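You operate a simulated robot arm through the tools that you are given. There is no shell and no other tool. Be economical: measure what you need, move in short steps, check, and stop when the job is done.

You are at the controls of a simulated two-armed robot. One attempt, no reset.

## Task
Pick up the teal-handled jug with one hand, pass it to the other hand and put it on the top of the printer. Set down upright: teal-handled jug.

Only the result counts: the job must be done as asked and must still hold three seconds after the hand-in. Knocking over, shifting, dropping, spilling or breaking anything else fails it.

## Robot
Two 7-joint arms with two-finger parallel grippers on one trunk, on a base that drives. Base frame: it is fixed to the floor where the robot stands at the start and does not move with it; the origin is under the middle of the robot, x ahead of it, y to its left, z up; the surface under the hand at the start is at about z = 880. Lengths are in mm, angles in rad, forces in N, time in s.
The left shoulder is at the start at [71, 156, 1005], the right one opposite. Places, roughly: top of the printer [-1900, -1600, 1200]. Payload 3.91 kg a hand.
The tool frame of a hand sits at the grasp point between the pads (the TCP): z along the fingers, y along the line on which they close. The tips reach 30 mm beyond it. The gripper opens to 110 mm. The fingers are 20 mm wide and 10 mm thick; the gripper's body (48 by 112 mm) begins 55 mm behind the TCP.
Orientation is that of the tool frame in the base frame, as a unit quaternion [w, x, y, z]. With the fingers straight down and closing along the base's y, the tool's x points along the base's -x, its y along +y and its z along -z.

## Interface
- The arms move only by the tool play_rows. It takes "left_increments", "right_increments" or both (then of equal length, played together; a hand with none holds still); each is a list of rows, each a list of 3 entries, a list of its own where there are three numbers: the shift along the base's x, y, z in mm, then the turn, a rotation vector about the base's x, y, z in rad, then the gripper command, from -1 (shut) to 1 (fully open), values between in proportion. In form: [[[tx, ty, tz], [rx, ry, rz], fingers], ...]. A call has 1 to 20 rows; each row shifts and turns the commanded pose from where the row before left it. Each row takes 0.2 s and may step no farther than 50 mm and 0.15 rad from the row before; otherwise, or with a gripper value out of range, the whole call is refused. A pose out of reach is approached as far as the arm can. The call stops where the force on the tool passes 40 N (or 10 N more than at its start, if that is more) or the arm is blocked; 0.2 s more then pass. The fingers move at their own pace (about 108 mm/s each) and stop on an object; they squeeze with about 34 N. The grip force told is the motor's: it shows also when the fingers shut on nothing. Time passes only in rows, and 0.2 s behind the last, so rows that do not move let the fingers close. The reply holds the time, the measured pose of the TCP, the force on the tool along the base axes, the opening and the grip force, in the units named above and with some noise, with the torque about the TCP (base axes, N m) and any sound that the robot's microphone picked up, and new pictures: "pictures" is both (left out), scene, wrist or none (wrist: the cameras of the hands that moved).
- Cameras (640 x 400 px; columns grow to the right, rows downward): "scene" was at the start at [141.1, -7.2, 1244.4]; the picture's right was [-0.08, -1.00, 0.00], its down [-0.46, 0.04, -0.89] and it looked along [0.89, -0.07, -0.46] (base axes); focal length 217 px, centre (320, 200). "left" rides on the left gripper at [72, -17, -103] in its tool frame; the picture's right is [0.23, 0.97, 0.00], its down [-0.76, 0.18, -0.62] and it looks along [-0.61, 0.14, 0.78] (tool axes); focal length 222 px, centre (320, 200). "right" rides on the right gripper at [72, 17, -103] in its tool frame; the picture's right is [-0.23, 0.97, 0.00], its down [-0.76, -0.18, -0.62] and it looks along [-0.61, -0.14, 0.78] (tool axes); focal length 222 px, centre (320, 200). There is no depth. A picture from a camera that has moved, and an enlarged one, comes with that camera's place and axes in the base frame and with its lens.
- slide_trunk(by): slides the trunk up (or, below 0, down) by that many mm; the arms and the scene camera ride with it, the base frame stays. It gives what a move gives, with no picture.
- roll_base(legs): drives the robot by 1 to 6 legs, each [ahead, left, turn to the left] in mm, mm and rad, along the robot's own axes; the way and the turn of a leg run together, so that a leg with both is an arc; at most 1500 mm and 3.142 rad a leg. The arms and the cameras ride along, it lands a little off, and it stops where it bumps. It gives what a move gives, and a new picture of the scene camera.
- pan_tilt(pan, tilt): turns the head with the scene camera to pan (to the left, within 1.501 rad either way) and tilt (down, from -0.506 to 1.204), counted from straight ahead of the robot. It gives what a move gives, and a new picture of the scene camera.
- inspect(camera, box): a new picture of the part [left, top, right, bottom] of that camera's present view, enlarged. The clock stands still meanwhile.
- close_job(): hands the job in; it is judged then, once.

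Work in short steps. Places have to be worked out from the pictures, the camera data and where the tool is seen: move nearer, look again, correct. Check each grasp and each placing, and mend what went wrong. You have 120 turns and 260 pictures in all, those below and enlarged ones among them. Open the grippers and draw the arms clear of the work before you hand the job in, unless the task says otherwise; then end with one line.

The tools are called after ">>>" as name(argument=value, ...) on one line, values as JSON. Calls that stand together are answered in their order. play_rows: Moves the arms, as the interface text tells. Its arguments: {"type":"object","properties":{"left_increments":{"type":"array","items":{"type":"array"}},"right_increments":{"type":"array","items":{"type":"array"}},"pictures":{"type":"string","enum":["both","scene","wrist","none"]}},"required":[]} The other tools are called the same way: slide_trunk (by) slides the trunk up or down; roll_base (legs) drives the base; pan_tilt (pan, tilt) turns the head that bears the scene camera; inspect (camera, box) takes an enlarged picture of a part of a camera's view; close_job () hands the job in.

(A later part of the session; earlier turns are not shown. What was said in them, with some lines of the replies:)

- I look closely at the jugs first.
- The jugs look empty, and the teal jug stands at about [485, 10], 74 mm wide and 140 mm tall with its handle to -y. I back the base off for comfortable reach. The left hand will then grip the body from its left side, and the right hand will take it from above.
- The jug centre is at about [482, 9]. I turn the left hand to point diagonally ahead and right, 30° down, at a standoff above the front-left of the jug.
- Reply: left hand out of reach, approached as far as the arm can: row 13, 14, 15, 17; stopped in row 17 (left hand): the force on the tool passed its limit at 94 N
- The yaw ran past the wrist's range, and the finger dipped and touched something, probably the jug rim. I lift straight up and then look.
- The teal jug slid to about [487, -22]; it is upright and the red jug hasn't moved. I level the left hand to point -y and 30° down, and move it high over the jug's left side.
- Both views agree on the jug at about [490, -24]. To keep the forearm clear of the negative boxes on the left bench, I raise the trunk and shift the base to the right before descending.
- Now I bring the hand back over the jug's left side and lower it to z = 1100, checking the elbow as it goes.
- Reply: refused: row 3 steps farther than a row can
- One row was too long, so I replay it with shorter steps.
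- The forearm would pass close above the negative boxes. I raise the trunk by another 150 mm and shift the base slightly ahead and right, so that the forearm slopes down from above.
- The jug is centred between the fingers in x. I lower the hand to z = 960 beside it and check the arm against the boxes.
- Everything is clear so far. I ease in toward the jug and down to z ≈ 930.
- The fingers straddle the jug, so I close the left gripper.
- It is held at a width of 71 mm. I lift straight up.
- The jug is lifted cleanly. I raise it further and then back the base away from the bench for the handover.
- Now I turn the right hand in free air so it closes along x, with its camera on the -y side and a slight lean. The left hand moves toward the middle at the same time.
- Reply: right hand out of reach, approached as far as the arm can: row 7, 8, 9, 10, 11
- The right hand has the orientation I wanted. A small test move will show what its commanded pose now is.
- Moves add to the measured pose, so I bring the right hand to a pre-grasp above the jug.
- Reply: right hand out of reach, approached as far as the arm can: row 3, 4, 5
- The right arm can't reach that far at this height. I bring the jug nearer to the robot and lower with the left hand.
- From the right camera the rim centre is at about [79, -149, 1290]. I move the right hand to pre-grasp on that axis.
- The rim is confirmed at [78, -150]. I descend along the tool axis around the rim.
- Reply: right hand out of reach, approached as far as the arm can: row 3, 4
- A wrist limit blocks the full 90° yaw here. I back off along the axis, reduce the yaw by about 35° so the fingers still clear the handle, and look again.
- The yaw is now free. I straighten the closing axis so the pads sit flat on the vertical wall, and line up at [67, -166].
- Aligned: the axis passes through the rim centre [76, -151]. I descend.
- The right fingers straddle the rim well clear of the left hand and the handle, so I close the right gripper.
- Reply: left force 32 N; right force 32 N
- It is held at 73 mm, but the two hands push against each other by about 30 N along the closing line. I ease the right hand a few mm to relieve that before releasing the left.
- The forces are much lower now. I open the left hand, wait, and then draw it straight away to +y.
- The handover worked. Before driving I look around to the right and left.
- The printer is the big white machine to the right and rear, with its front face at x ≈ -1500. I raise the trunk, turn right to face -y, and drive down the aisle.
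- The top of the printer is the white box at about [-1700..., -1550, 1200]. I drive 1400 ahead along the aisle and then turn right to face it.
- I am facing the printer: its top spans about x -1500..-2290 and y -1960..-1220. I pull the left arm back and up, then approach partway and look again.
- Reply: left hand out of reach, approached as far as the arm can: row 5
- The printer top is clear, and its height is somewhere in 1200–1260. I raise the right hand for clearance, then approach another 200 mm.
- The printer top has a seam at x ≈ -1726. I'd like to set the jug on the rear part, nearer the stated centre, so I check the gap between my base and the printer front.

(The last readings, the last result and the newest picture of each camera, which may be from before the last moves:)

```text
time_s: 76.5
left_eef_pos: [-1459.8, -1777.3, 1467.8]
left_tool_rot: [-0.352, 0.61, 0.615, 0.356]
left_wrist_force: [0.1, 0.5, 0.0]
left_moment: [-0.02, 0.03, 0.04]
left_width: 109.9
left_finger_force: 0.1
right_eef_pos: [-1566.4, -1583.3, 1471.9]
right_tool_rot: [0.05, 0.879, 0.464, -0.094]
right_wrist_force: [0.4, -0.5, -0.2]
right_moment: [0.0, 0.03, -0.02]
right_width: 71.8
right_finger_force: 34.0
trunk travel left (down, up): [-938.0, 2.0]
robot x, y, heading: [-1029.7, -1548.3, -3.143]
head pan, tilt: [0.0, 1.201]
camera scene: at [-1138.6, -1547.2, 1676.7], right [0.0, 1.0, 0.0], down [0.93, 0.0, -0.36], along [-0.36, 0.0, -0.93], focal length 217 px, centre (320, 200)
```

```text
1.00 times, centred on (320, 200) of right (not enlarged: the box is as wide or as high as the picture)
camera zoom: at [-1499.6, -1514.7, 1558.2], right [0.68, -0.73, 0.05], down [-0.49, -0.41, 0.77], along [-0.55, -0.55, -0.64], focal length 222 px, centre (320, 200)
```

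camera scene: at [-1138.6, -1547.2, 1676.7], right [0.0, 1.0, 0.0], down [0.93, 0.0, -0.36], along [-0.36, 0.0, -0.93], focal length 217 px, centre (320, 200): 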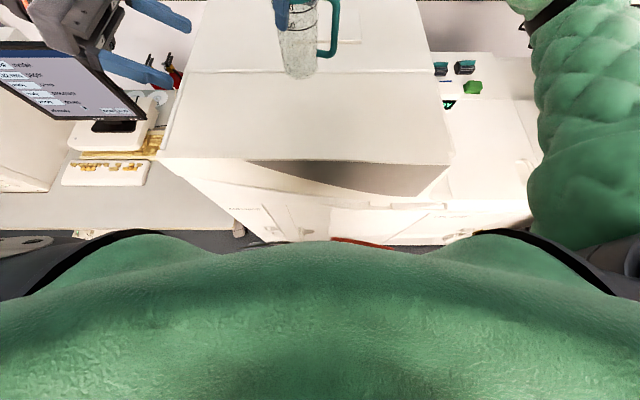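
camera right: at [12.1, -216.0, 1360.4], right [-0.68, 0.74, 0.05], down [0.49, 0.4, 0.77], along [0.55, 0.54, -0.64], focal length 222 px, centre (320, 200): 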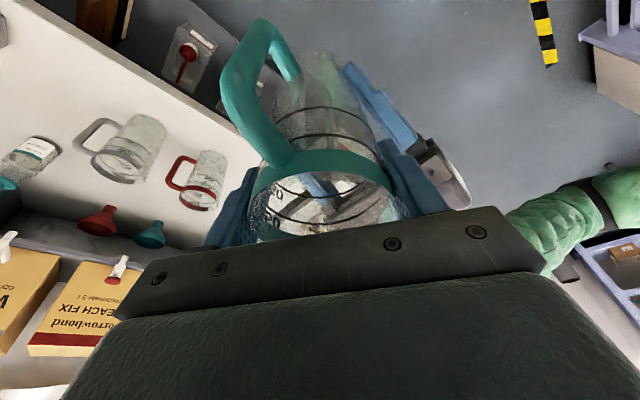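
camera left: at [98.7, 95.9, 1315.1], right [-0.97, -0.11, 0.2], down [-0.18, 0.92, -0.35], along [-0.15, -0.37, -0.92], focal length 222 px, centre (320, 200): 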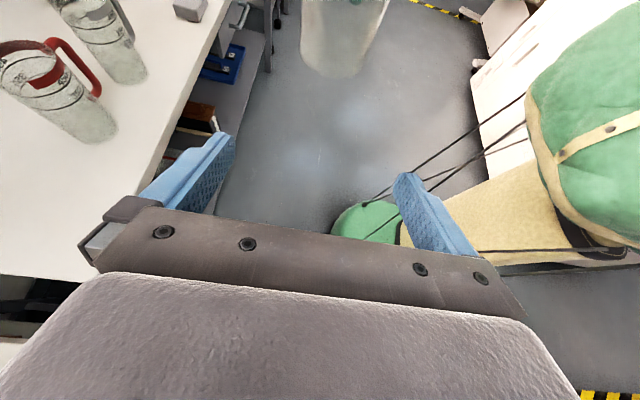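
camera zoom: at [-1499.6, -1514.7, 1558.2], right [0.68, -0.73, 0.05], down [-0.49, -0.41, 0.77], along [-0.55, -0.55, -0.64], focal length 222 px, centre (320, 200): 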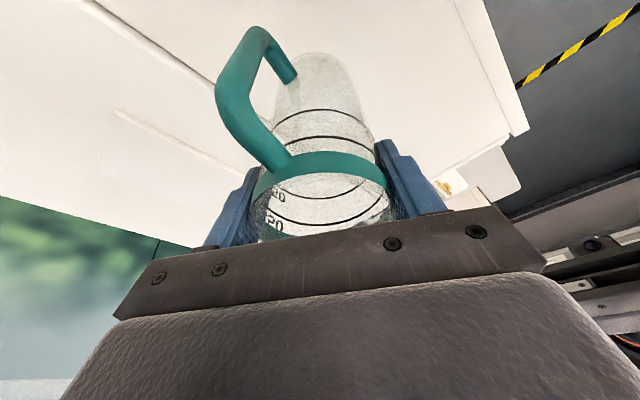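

The rear panel has a faint hatch around y > -1620, so I aim for about [-1800, -1690], left of the hatch and behind the seam. I roll 50 mm nearer, then extend the right arm at its current height.

>>> roll_base(legs=[[50, 0, 0]])

>>> pan_tilt(pan=0.15, tilt=0.65)

>>> play_rows(right_increments=[[[-25, -10, 0], [0, 0, 0], -1], [[-30, -15, 0], [0, 0, 0], -1], [[-30, -15, 0], [0, 0, 0], -1], [[-30, -15, 0], [0, 0, 0], -1], [[-30, -15, -10], [0, 0, 0], -1], [[-25, -15, -10], [0, 0, 0], -1], [[0, 0, 0], [0, 0, 0], -1]])

```text
time_s: 77.5
left_eef_pos: [-1499.8, -1777.6, 1471.5]
left_tool_rot: [-0.353, 0.612, 0.612, 0.354]
left_wrist_force: [1.1, -0.1, 0.3]
left_moment: [0.01, 0.01, 0.06]
left_width: 110.2
left_finger_force: 0.1
right_eef_pos: [-1605.2, -1581.6, 1476.2]
right_tool_rot: [0.048, 0.879, 0.464, -0.098]
right_wrist_force: [1.0, -0.6, -0.6]
right_moment: [0.04, 0.07, 0.01]
right_width: 71.5
right_finger_force: 33.7
trunk travel left (down, up): [-938.0, 2.0]
robot x, y, heading: [-1080.0, -1546.1, 3.143]
head pan, tilt: [0.0, 1.201]
camera scene: at [-1177.3, -1547.1, 1677.5], right [0.0, 1.0, 0.0], down [0.93, 0.0, -0.37], along [-0.37, 0.0, -0.93], focal length 217 px, centre (320, 200)
```

scene: 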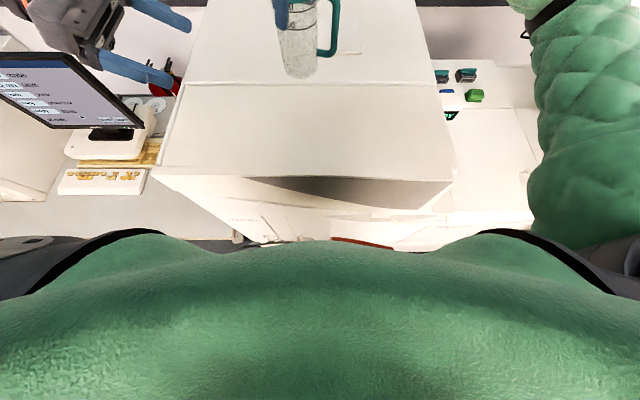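

```text
time_s: 78.4
left_eef_pos: [-1511.2, -1776.4, 1467.5]
left_tool_rot: [-0.352, 0.61, 0.614, 0.356]
left_wrist_force: [-0.3, -0.3, -0.4]
left_moment: [0.01, -0.02, -0.01]
left_width: 109.9
left_finger_force: 0.0
right_eef_pos: [-1617.8, -1581.6, 1470.8]
right_tool_rot: [0.05, 0.88, 0.464, -0.094]
right_wrist_force: [-0.9, 0.8, -1.2]
right_moment: [0.0, -0.01, 0.02]
right_width: 71.8
right_finger_force: 33.8
trunk travel left (down, up): [-938.0, 2.0]
robot x, y, heading: [-1082.0, -1545.1, 3.139]
head pan, tilt: [0.15, 0.649]
camera scene: at [-1220.4, -1560.0, 1716.5], right [-0.15, 0.99, 0.0], down [0.6, 0.09, -0.8], along [-0.79, -0.12, -0.61], focal length 217 px, centre (320, 200)
```

scene: 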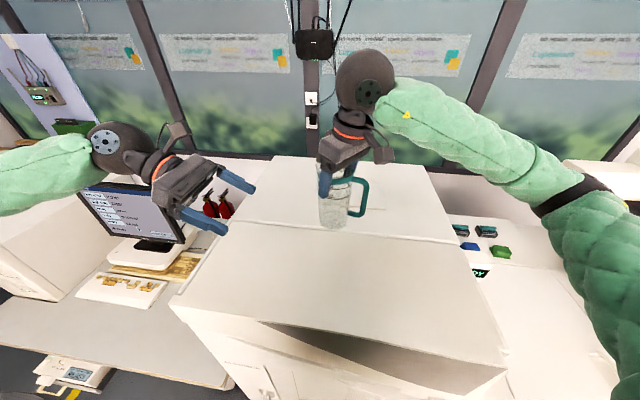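

```text
time_s: 80.0
left_eef_pos: [-1508.6, -1778.0, 1467.3]
left_tool_rot: [-0.351, 0.612, 0.613, 0.356]
left_wrist_force: [-0.5, -0.6, 0.1]
left_moment: [-0.04, 0.05, 0.0]
left_width: 110.0
left_finger_force: 0.2
right_eef_pos: [-1785.1, -1667.2, 1453.5]
right_tool_rot: [0.05, 0.879, 0.464, -0.095]
right_wrist_force: [0.9, -0.4, -1.0]
right_moment: [-0.02, 0.03, -0.02]
right_width: 71.4
right_finger_force: 34.1
trunk travel left (down, up): [-938.0, 2.0]
robot x, y, heading: [-1079.5, -1548.8, 3.135]
head pan, tilt: [0.15, 0.649]
camera scene: at [-1218.4, -1559.9, 1716.9], right [-0.15, 0.99, 0.0], down [0.6, 0.09, -0.8], along [-0.79, -0.12, -0.6], focal length 217 px, centre (320, 200)
camera right: at [-1718.7, -1599.3, 1539.2], right [0.68, -0.73, 0.05], down [-0.49, -0.4, 0.77], along [-0.55, -0.55, -0.64], focal length 222 px, centre (320, 200)
```

scene: 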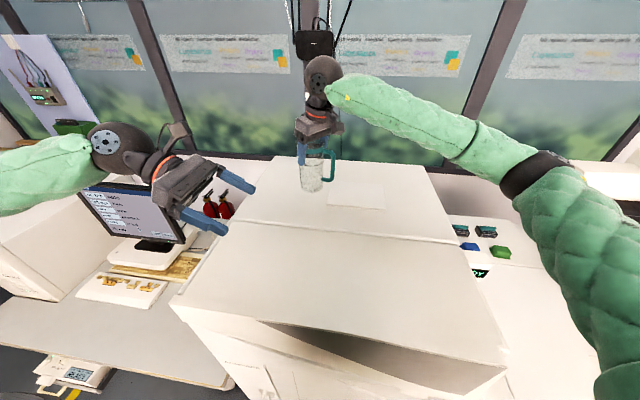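
right: 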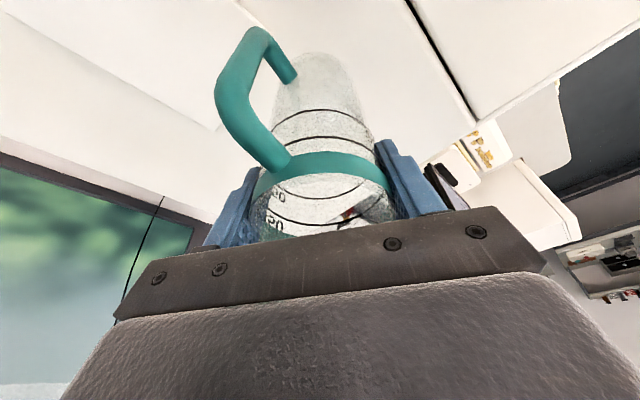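

The jug is over the rear panel. I shift slightly farther back and left to clear both the seam and the hatch, and lower to about 60 mm above the top.

>>> play_rows(right_increments=[[[-15, -12, 0], [0, 0, 0], -1], [[-15, -12, 0], [0, 0, 0], -1], [[0, 0, -25], [0, 0, 0], -1], [[0, 0, -25], [0, 0, 0], -1], [[0, 0, 0], [0, 0, 0], -1]], pictures="none")

>>> inspect(camera="scene", box=[220, 110, 420, 260])

```text
time_s: 81.2
left_eef_pos: [-1508.2, -1778.6, 1467.0]
left_tool_rot: [-0.351, 0.61, 0.614, 0.356]
left_wrist_force: [-0.4, -0.5, -0.2]
left_moment: [0.0, -0.01, -0.01]
left_width: 110.1
left_finger_force: 0.1
right_eef_pos: [-1815.2, -1691.8, 1404.6]
right_tool_rot: [0.049, 0.879, 0.465, -0.095]
right_wrist_force: [0.0, -0.3, -1.1]
right_moment: [-0.03, -0.02, -0.04]
right_width: 71.3
right_finger_force: 34.0
trunk travel left (down, up): [-938.0, 2.0]
robot x, y, heading: [-1081.7, -1546.9, 3.14]
head pan, tilt: [0.15, 0.649]
```

```text
2.67 times, centred on (320, 185) of scene
camera zoom: at [-1218.5, -1561.1, 1716.8], right [-0.15, 0.99, 0.0], down [0.6, 0.09, -0.8], along [-0.79, -0.12, -0.6], focal length 579 px, centre (320, 240)
```

zoom: 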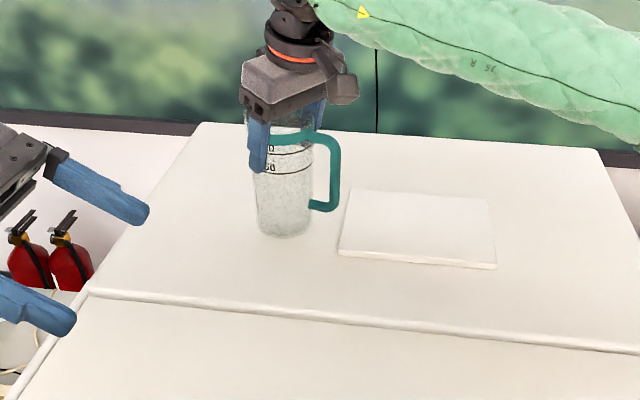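

The picture shows the jug would land only about 10 mm behind the rear panel's front lip. I extend 30 mm farther back, then lower in steps.

>>> play_rows(right_increments=[[[-15, 0, 0], [0, 0, 0], -1], [[-15, 0, 0], [0, 0, 0], -1], [[0, 0, -15], [0, 0, 0], -1], [[0, 0, -15], [0, 0, 0], -1], [[0, 0, -10], [0, 0, 0], -1], [[0, 0, 0], [0, 0, 0], -1]], pictures="none")

>>> inspect(camera="scene", box=[240, 130, 400, 230])

```text
time_s: 82.6
left_eef_pos: [-1507.1, -1776.4, 1468.9]
left_tool_rot: [-0.352, 0.611, 0.614, 0.354]
left_wrist_force: [-0.1, -0.2, 0.4]
left_moment: [-0.06, 0.01, 0.0]
left_width: 109.8
left_finger_force: 0.1
right_eef_pos: [-1844.0, -1688.9, 1363.3]
right_tool_rot: [0.05, 0.879, 0.464, -0.096]
right_wrist_force: [3.6, -2.2, 24.4]
right_moment: [-0.41, 0.27, 0.01]
right_width: 70.8
right_finger_force: 33.8
trunk travel left (down, up): [-938.0, 2.0]
robot x, y, heading: [-1079.1, -1542.6, 3.141]
head pan, tilt: [0.15, 0.649]
```

```text
4.00 times, centred on (320, 180) of scene
camera zoom: at [-1215.5, -1559.3, 1717.2], right [-0.15, 0.99, 0.0], down [0.6, 0.09, -0.8], along [-0.79, -0.12, -0.6], focal length 868 px, centre (320, 280)
```

zoom: 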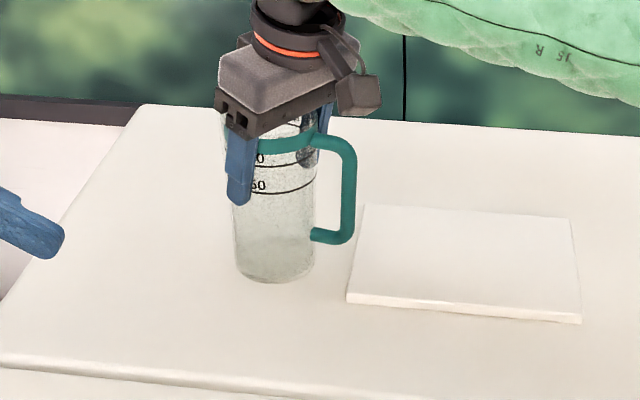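

Contact at 24 N: the jug is resting on the rear panel, clear of lip and hatch. I relieve the pressure slightly and open the gripper slowly.

>>> play_rows(right_increments=[[[0, 0, 1.5], [0, 0, 0], -1], [[0, 0, 0], [0, 0, 0], -0.1], [[0, 0, 0], [0, 0, 0], 0.2], [[0, 0, 0], [0, 0, 0], 0.4], [[0, 0, 0], [0, 0, 0], 0.7], [[0, 0, 0], [0, 0, 0], 1], [[0, 0, 0], [0, 0, 0], 1]])

>>> inspect(camera="scene", box=[240, 130, 400, 230])

```text
time_s: 84.2
left_eef_pos: [-1508.9, -1777.2, 1467.3]
left_tool_rot: [-0.352, 0.61, 0.615, 0.355]
left_wrist_force: [-0.1, 1.1, -0.2]
left_moment: [0.0, 0.01, 0.02]
left_width: 109.8
left_finger_force: 0.2
right_eef_pos: [-1845.7, -1690.1, 1363.1]
right_tool_rot: [0.05, 0.879, 0.464, -0.095]
right_wrist_force: [0.7, 0.1, 0.6]
right_moment: [0.0, -0.02, -0.03]
right_width: 110.0
right_finger_force: 0.1
trunk travel left (down, up): [-938.0, 2.0]
robot x, y, heading: [-1078.8, -1546.6, 3.136]
head pan, tilt: [0.15, 0.649]
camera scene: at [-1218.9, -1560.0, 1716.8], right [-0.15, 0.99, 0.0], down [0.6, 0.09, -0.8], along [-0.79, -0.12, -0.61], focal length 217 px, centre (320, 200)
camera right: at [-1779.8, -1621.5, 1448.2], right [0.68, -0.73, 0.05], down [-0.49, -0.4, 0.77], along [-0.55, -0.55, -0.64], focal length 222 px, centre (320, 200)
```

scene: 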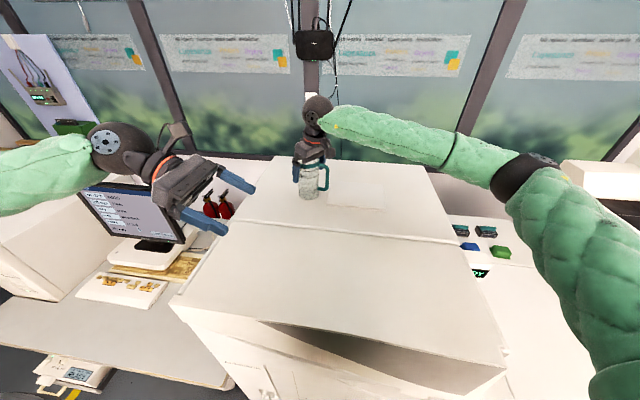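
right: 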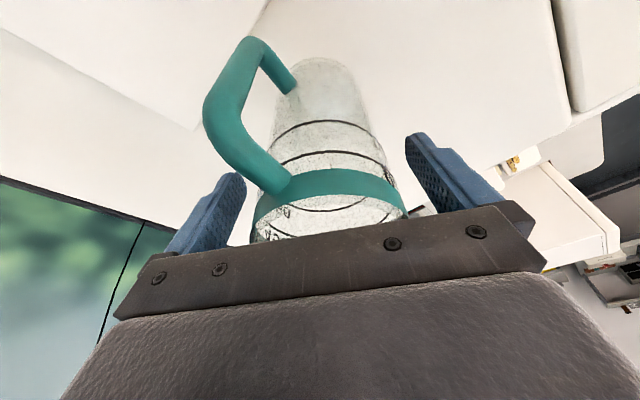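

```text
4.00 times, centred on (320, 180) of scene
camera zoom: at [-1218.9, -1560.0, 1716.8], right [-0.15, 0.99, 0.0], down [0.6, 0.09, -0.8], along [-0.79, -0.12, -0.61], focal length 868 px, centre (320, 280)
```

zoom: 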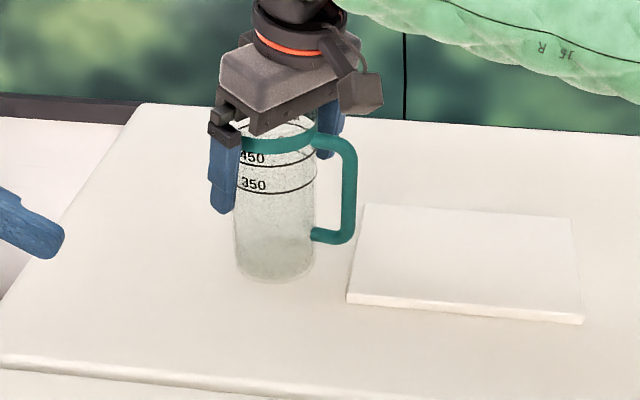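

The jug stands free and upright. I withdraw the right hand along its axis in short steps, as the arm is near full stretch.

>>> play_rows(right_increments=[[[1.8, 2.6, 15], [0, 0, 0], 1], [[1.8, 2.6, 15], [0, 0, 0], 1], [[1.8, 2.6, 15], [0, 0, 0], 1], [[0, 0, 0], [0, 0, 0], 1]], pictures="wrist")

```text
time_s: 85.2
left_eef_pos: [-1509.4, -1777.5, 1467.6]
left_tool_rot: [-0.351, 0.61, 0.614, 0.356]
left_wrist_force: [-0.1, -0.3, 0.9]
left_moment: [0.04, 0.02, -0.02]
left_width: 110.2
left_finger_force: 0.1
right_eef_pos: [-1840.7, -1683.8, 1408.0]
right_tool_rot: [0.049, 0.88, 0.464, -0.094]
right_wrist_force: [1.0, 0.3, -0.1]
right_moment: [-0.03, 0.0, 0.04]
right_width: 110.2
right_finger_force: 0.1
trunk travel left (down, up): [-938.0, 2.0]
robot x, y, heading: [-1082.7, -1547.1, 3.138]
head pan, tilt: [0.15, 0.649]
camera right: at [-1774.8, -1616.6, 1495.0], right [0.68, -0.73, 0.05], down [-0.49, -0.41, 0.77], along [-0.55, -0.55, -0.64], focal length 222 px, centre (320, 200)
```

right: 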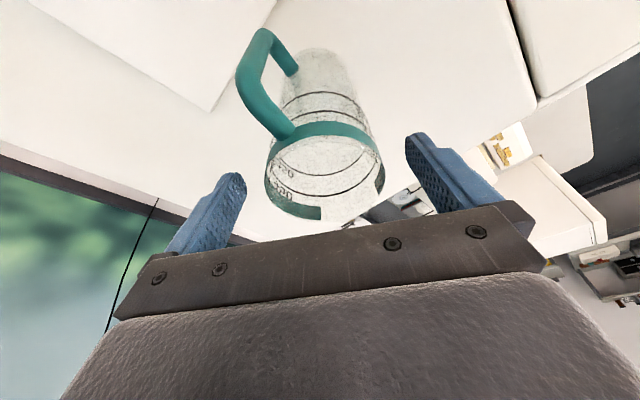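

It's clean so far. I keep rising past the rim and then pull back.

>>> play_rows(right_increments=[[[1.8, 2.6, 15], [0, 0, 0], 1], [[1.8, 2.6, 15], [0, 0, 0], 1], [[1.8, 2.6, 15], [0, 0, 0], 1], [[3, 3, 15], [0, 0, 0], 1], [[0, 0, 0], [0, 0, 0], 1]])

```text
time_s: 86.4
left_eef_pos: [-1510.4, -1777.8, 1466.8]
left_tool_rot: [-0.352, 0.61, 0.614, 0.356]
left_wrist_force: [-0.2, 0.0, 0.9]
left_moment: [0.01, -0.01, -0.04]
left_width: 110.3
left_finger_force: 0.1
right_eef_pos: [-1831.9, -1672.4, 1468.0]
right_tool_rot: [0.05, 0.879, 0.464, -0.095]
right_wrist_force: [0.1, -0.2, 0.0]
right_moment: [-0.04, 0.01, -0.01]
right_width: 110.1
right_finger_force: 0.0
trunk travel left (down, up): [-938.0, 2.0]
robot x, y, heading: [-1079.5, -1545.1, 3.14]
head pan, tilt: [0.15, 0.649]
camera scene: at [-1218.8, -1560.1, 1716.8], right [-0.15, 0.99, 0.0], down [0.6, 0.09, -0.8], along [-0.79, -0.12, -0.61], focal length 217 px, centre (320, 200)
camera right: at [-1766.4, -1604.7, 1554.5], right [0.68, -0.73, 0.05], down [-0.49, -0.4, 0.77], along [-0.55, -0.55, -0.64], focal length 222 px, centre (320, 200)
```

scene: 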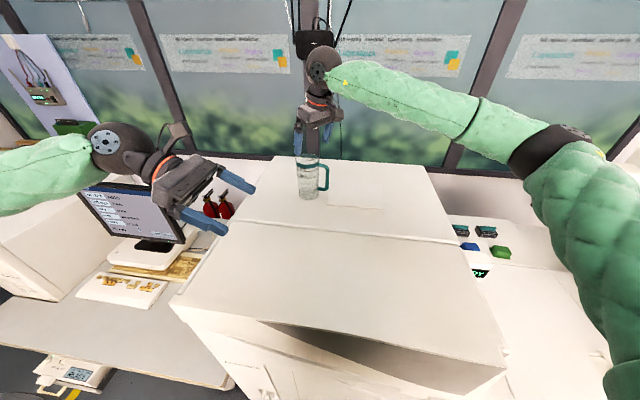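
right: 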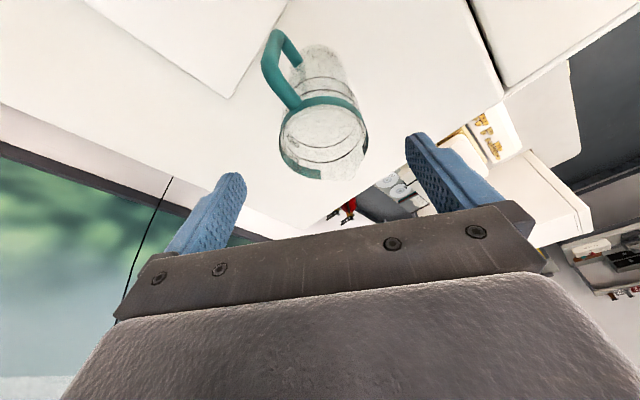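

The fingers are clear of the rim. I pull the right arm back toward the robot and check the result.

>>> play_rows(right_increments=[[[10, 15, 10], [0, 0, 0], 1], [[25, 20, 0], [0, 0, 0], 1], [[30, 20, 0], [0, 0, 0], 1], [[30, 15, 0], [0, 0, 0], 1], [[30, 10, 0], [0, 0, 0], 1], [[30, 0, 0], [0, 0, 0], 1], [[30, 0, 0], [0, 0, 0], 1], [[0, 0, 0], [0, 0, 0], 1]], pictures="none")

>>> roll_base(legs=[[-200, 0, 0]])

>>> inspect(camera="scene", box=[220, 110, 420, 235])

```text
time_s: 88.2
left_eef_pos: [-1509.5, -1778.1, 1467.8]
left_tool_rot: [-0.351, 0.611, 0.613, 0.356]
left_wrist_force: [0.2, 0.5, -0.5]
left_moment: [0.0, 0.04, -0.01]
left_width: 110.0
left_finger_force: 0.0
right_eef_pos: [-1646.3, -1595.2, 1479.5]
right_tool_rot: [0.05, 0.879, 0.464, -0.094]
right_wrist_force: [0.7, 0.1, 0.4]
right_moment: [-0.01, 0.0, 0.01]
right_width: 110.1
right_finger_force: 0.1
trunk travel left (down, up): [-938.0, 2.0]
robot x, y, heading: [-1079.8, -1548.9, 3.137]
head pan, tilt: [0.15, 0.649]
```

```text
time_s: 89.8
left_eef_pos: [-1308.1, -1778.8, 1466.8]
left_tool_rot: [-0.351, 0.609, 0.616, 0.356]
left_wrist_force: [-1.4, -0.2, 0.1]
left_moment: [-0.02, 0.0, 0.0]
left_width: 110.1
left_finger_force: 0.0
right_eef_pos: [-1448.4, -1595.7, 1477.8]
right_tool_rot: [0.049, 0.878, 0.466, -0.094]
right_wrist_force: [-0.6, -0.4, 0.4]
right_moment: [0.02, -0.03, 0.01]
right_width: 110.0
right_finger_force: 0.0
trunk travel left (down, up): [-938.0, 2.0]
robot x, y, heading: [-881.8, -1544.8, -3.14]
head pan, tilt: [0.15, 0.649]
camera scene: at [-1019.6, -1560.6, 1716.5], right [-0.15, 0.99, 0.0], down [0.6, 0.09, -0.8], along [-0.79, -0.12, -0.61], focal length 217 px, centre (320, 200)
```

scene: 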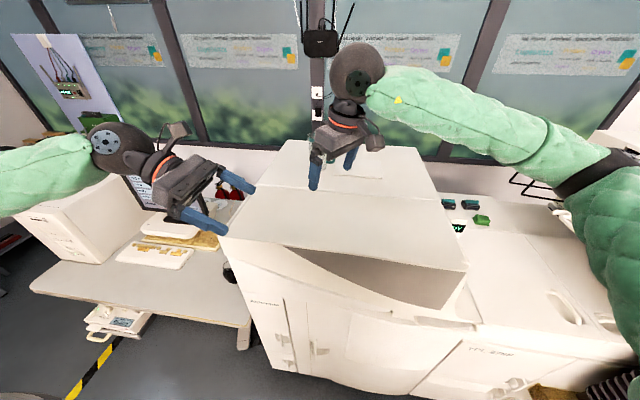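

```text
3.20 times, centred on (320, 172) of scene
camera zoom: at [-1019.6, -1560.6, 1716.5], right [-0.15, 0.99, 0.0], down [0.6, 0.09, -0.8], along [-0.79, -0.12, -0.61], focal length 695 px, centre (320, 288)
```

zoom: 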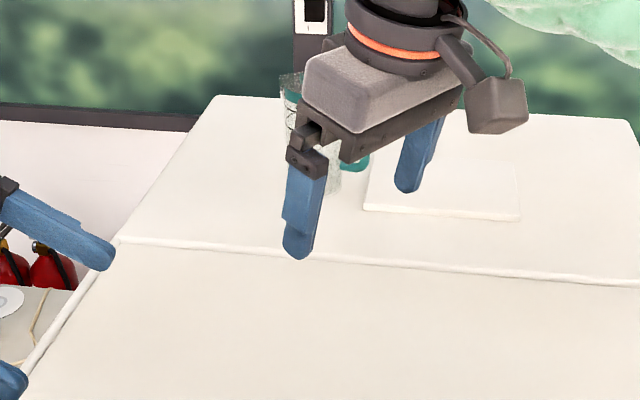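

The hand hides the jug, so I move the right hand aside for a last check.

>>> play_rows(right_increments=[[[0, 40, 0], [0, 0, 0], 1], [[0, 40, 0], [0, 0, 0], 1], [[0, 40, 0], [0, 0, 0], 1], [[0, 0, 0], [0, 0, 0], 1]], pictures="none")

>>> inspect(camera="scene", box=[220, 110, 420, 235])

```text
time_s: 90.8
left_eef_pos: [-1306.2, -1779.4, 1467.7]
left_tool_rot: [-0.352, 0.609, 0.616, 0.355]
left_wrist_force: [-0.2, -0.1, -0.3]
left_moment: [-0.02, -0.01, -0.01]
left_width: 110.3
left_finger_force: 0.1
right_eef_pos: [-1445.4, -1476.4, 1478.4]
right_tool_rot: [0.05, 0.878, 0.467, -0.094]
right_wrist_force: [0.7, -0.1, 0.1]
right_moment: [0.01, 0.0, -0.02]
right_width: 109.7
right_finger_force: 0.1
trunk travel left (down, up): [-938.0, 2.0]
robot x, y, heading: [-877.7, -1544.4, -3.135]
head pan, tilt: [0.15, 0.649]
```

```text
3.20 times, centred on (320, 172) of scene
camera zoom: at [-1017.5, -1561.3, 1716.8], right [-0.15, 0.99, 0.0], down [0.6, 0.09, -0.8], along [-0.79, -0.12, -0.61], focal length 695 px, centre (320, 288)
```

zoom: 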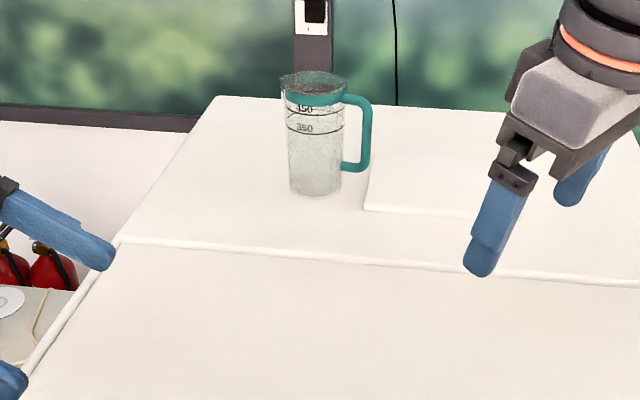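

The jug stands upright on the printer top, both grippers are open and the arms are clear, so I hand the job in.

>>> close_job()

```text
The job is handed in.
```

The teal-handled jug was picked up with the left hand, passed to the right, and is standing upright on the top of the printer. Early on, the left hand bumped the jug and slid it about 30 mm on the bench; I saw no other object move.
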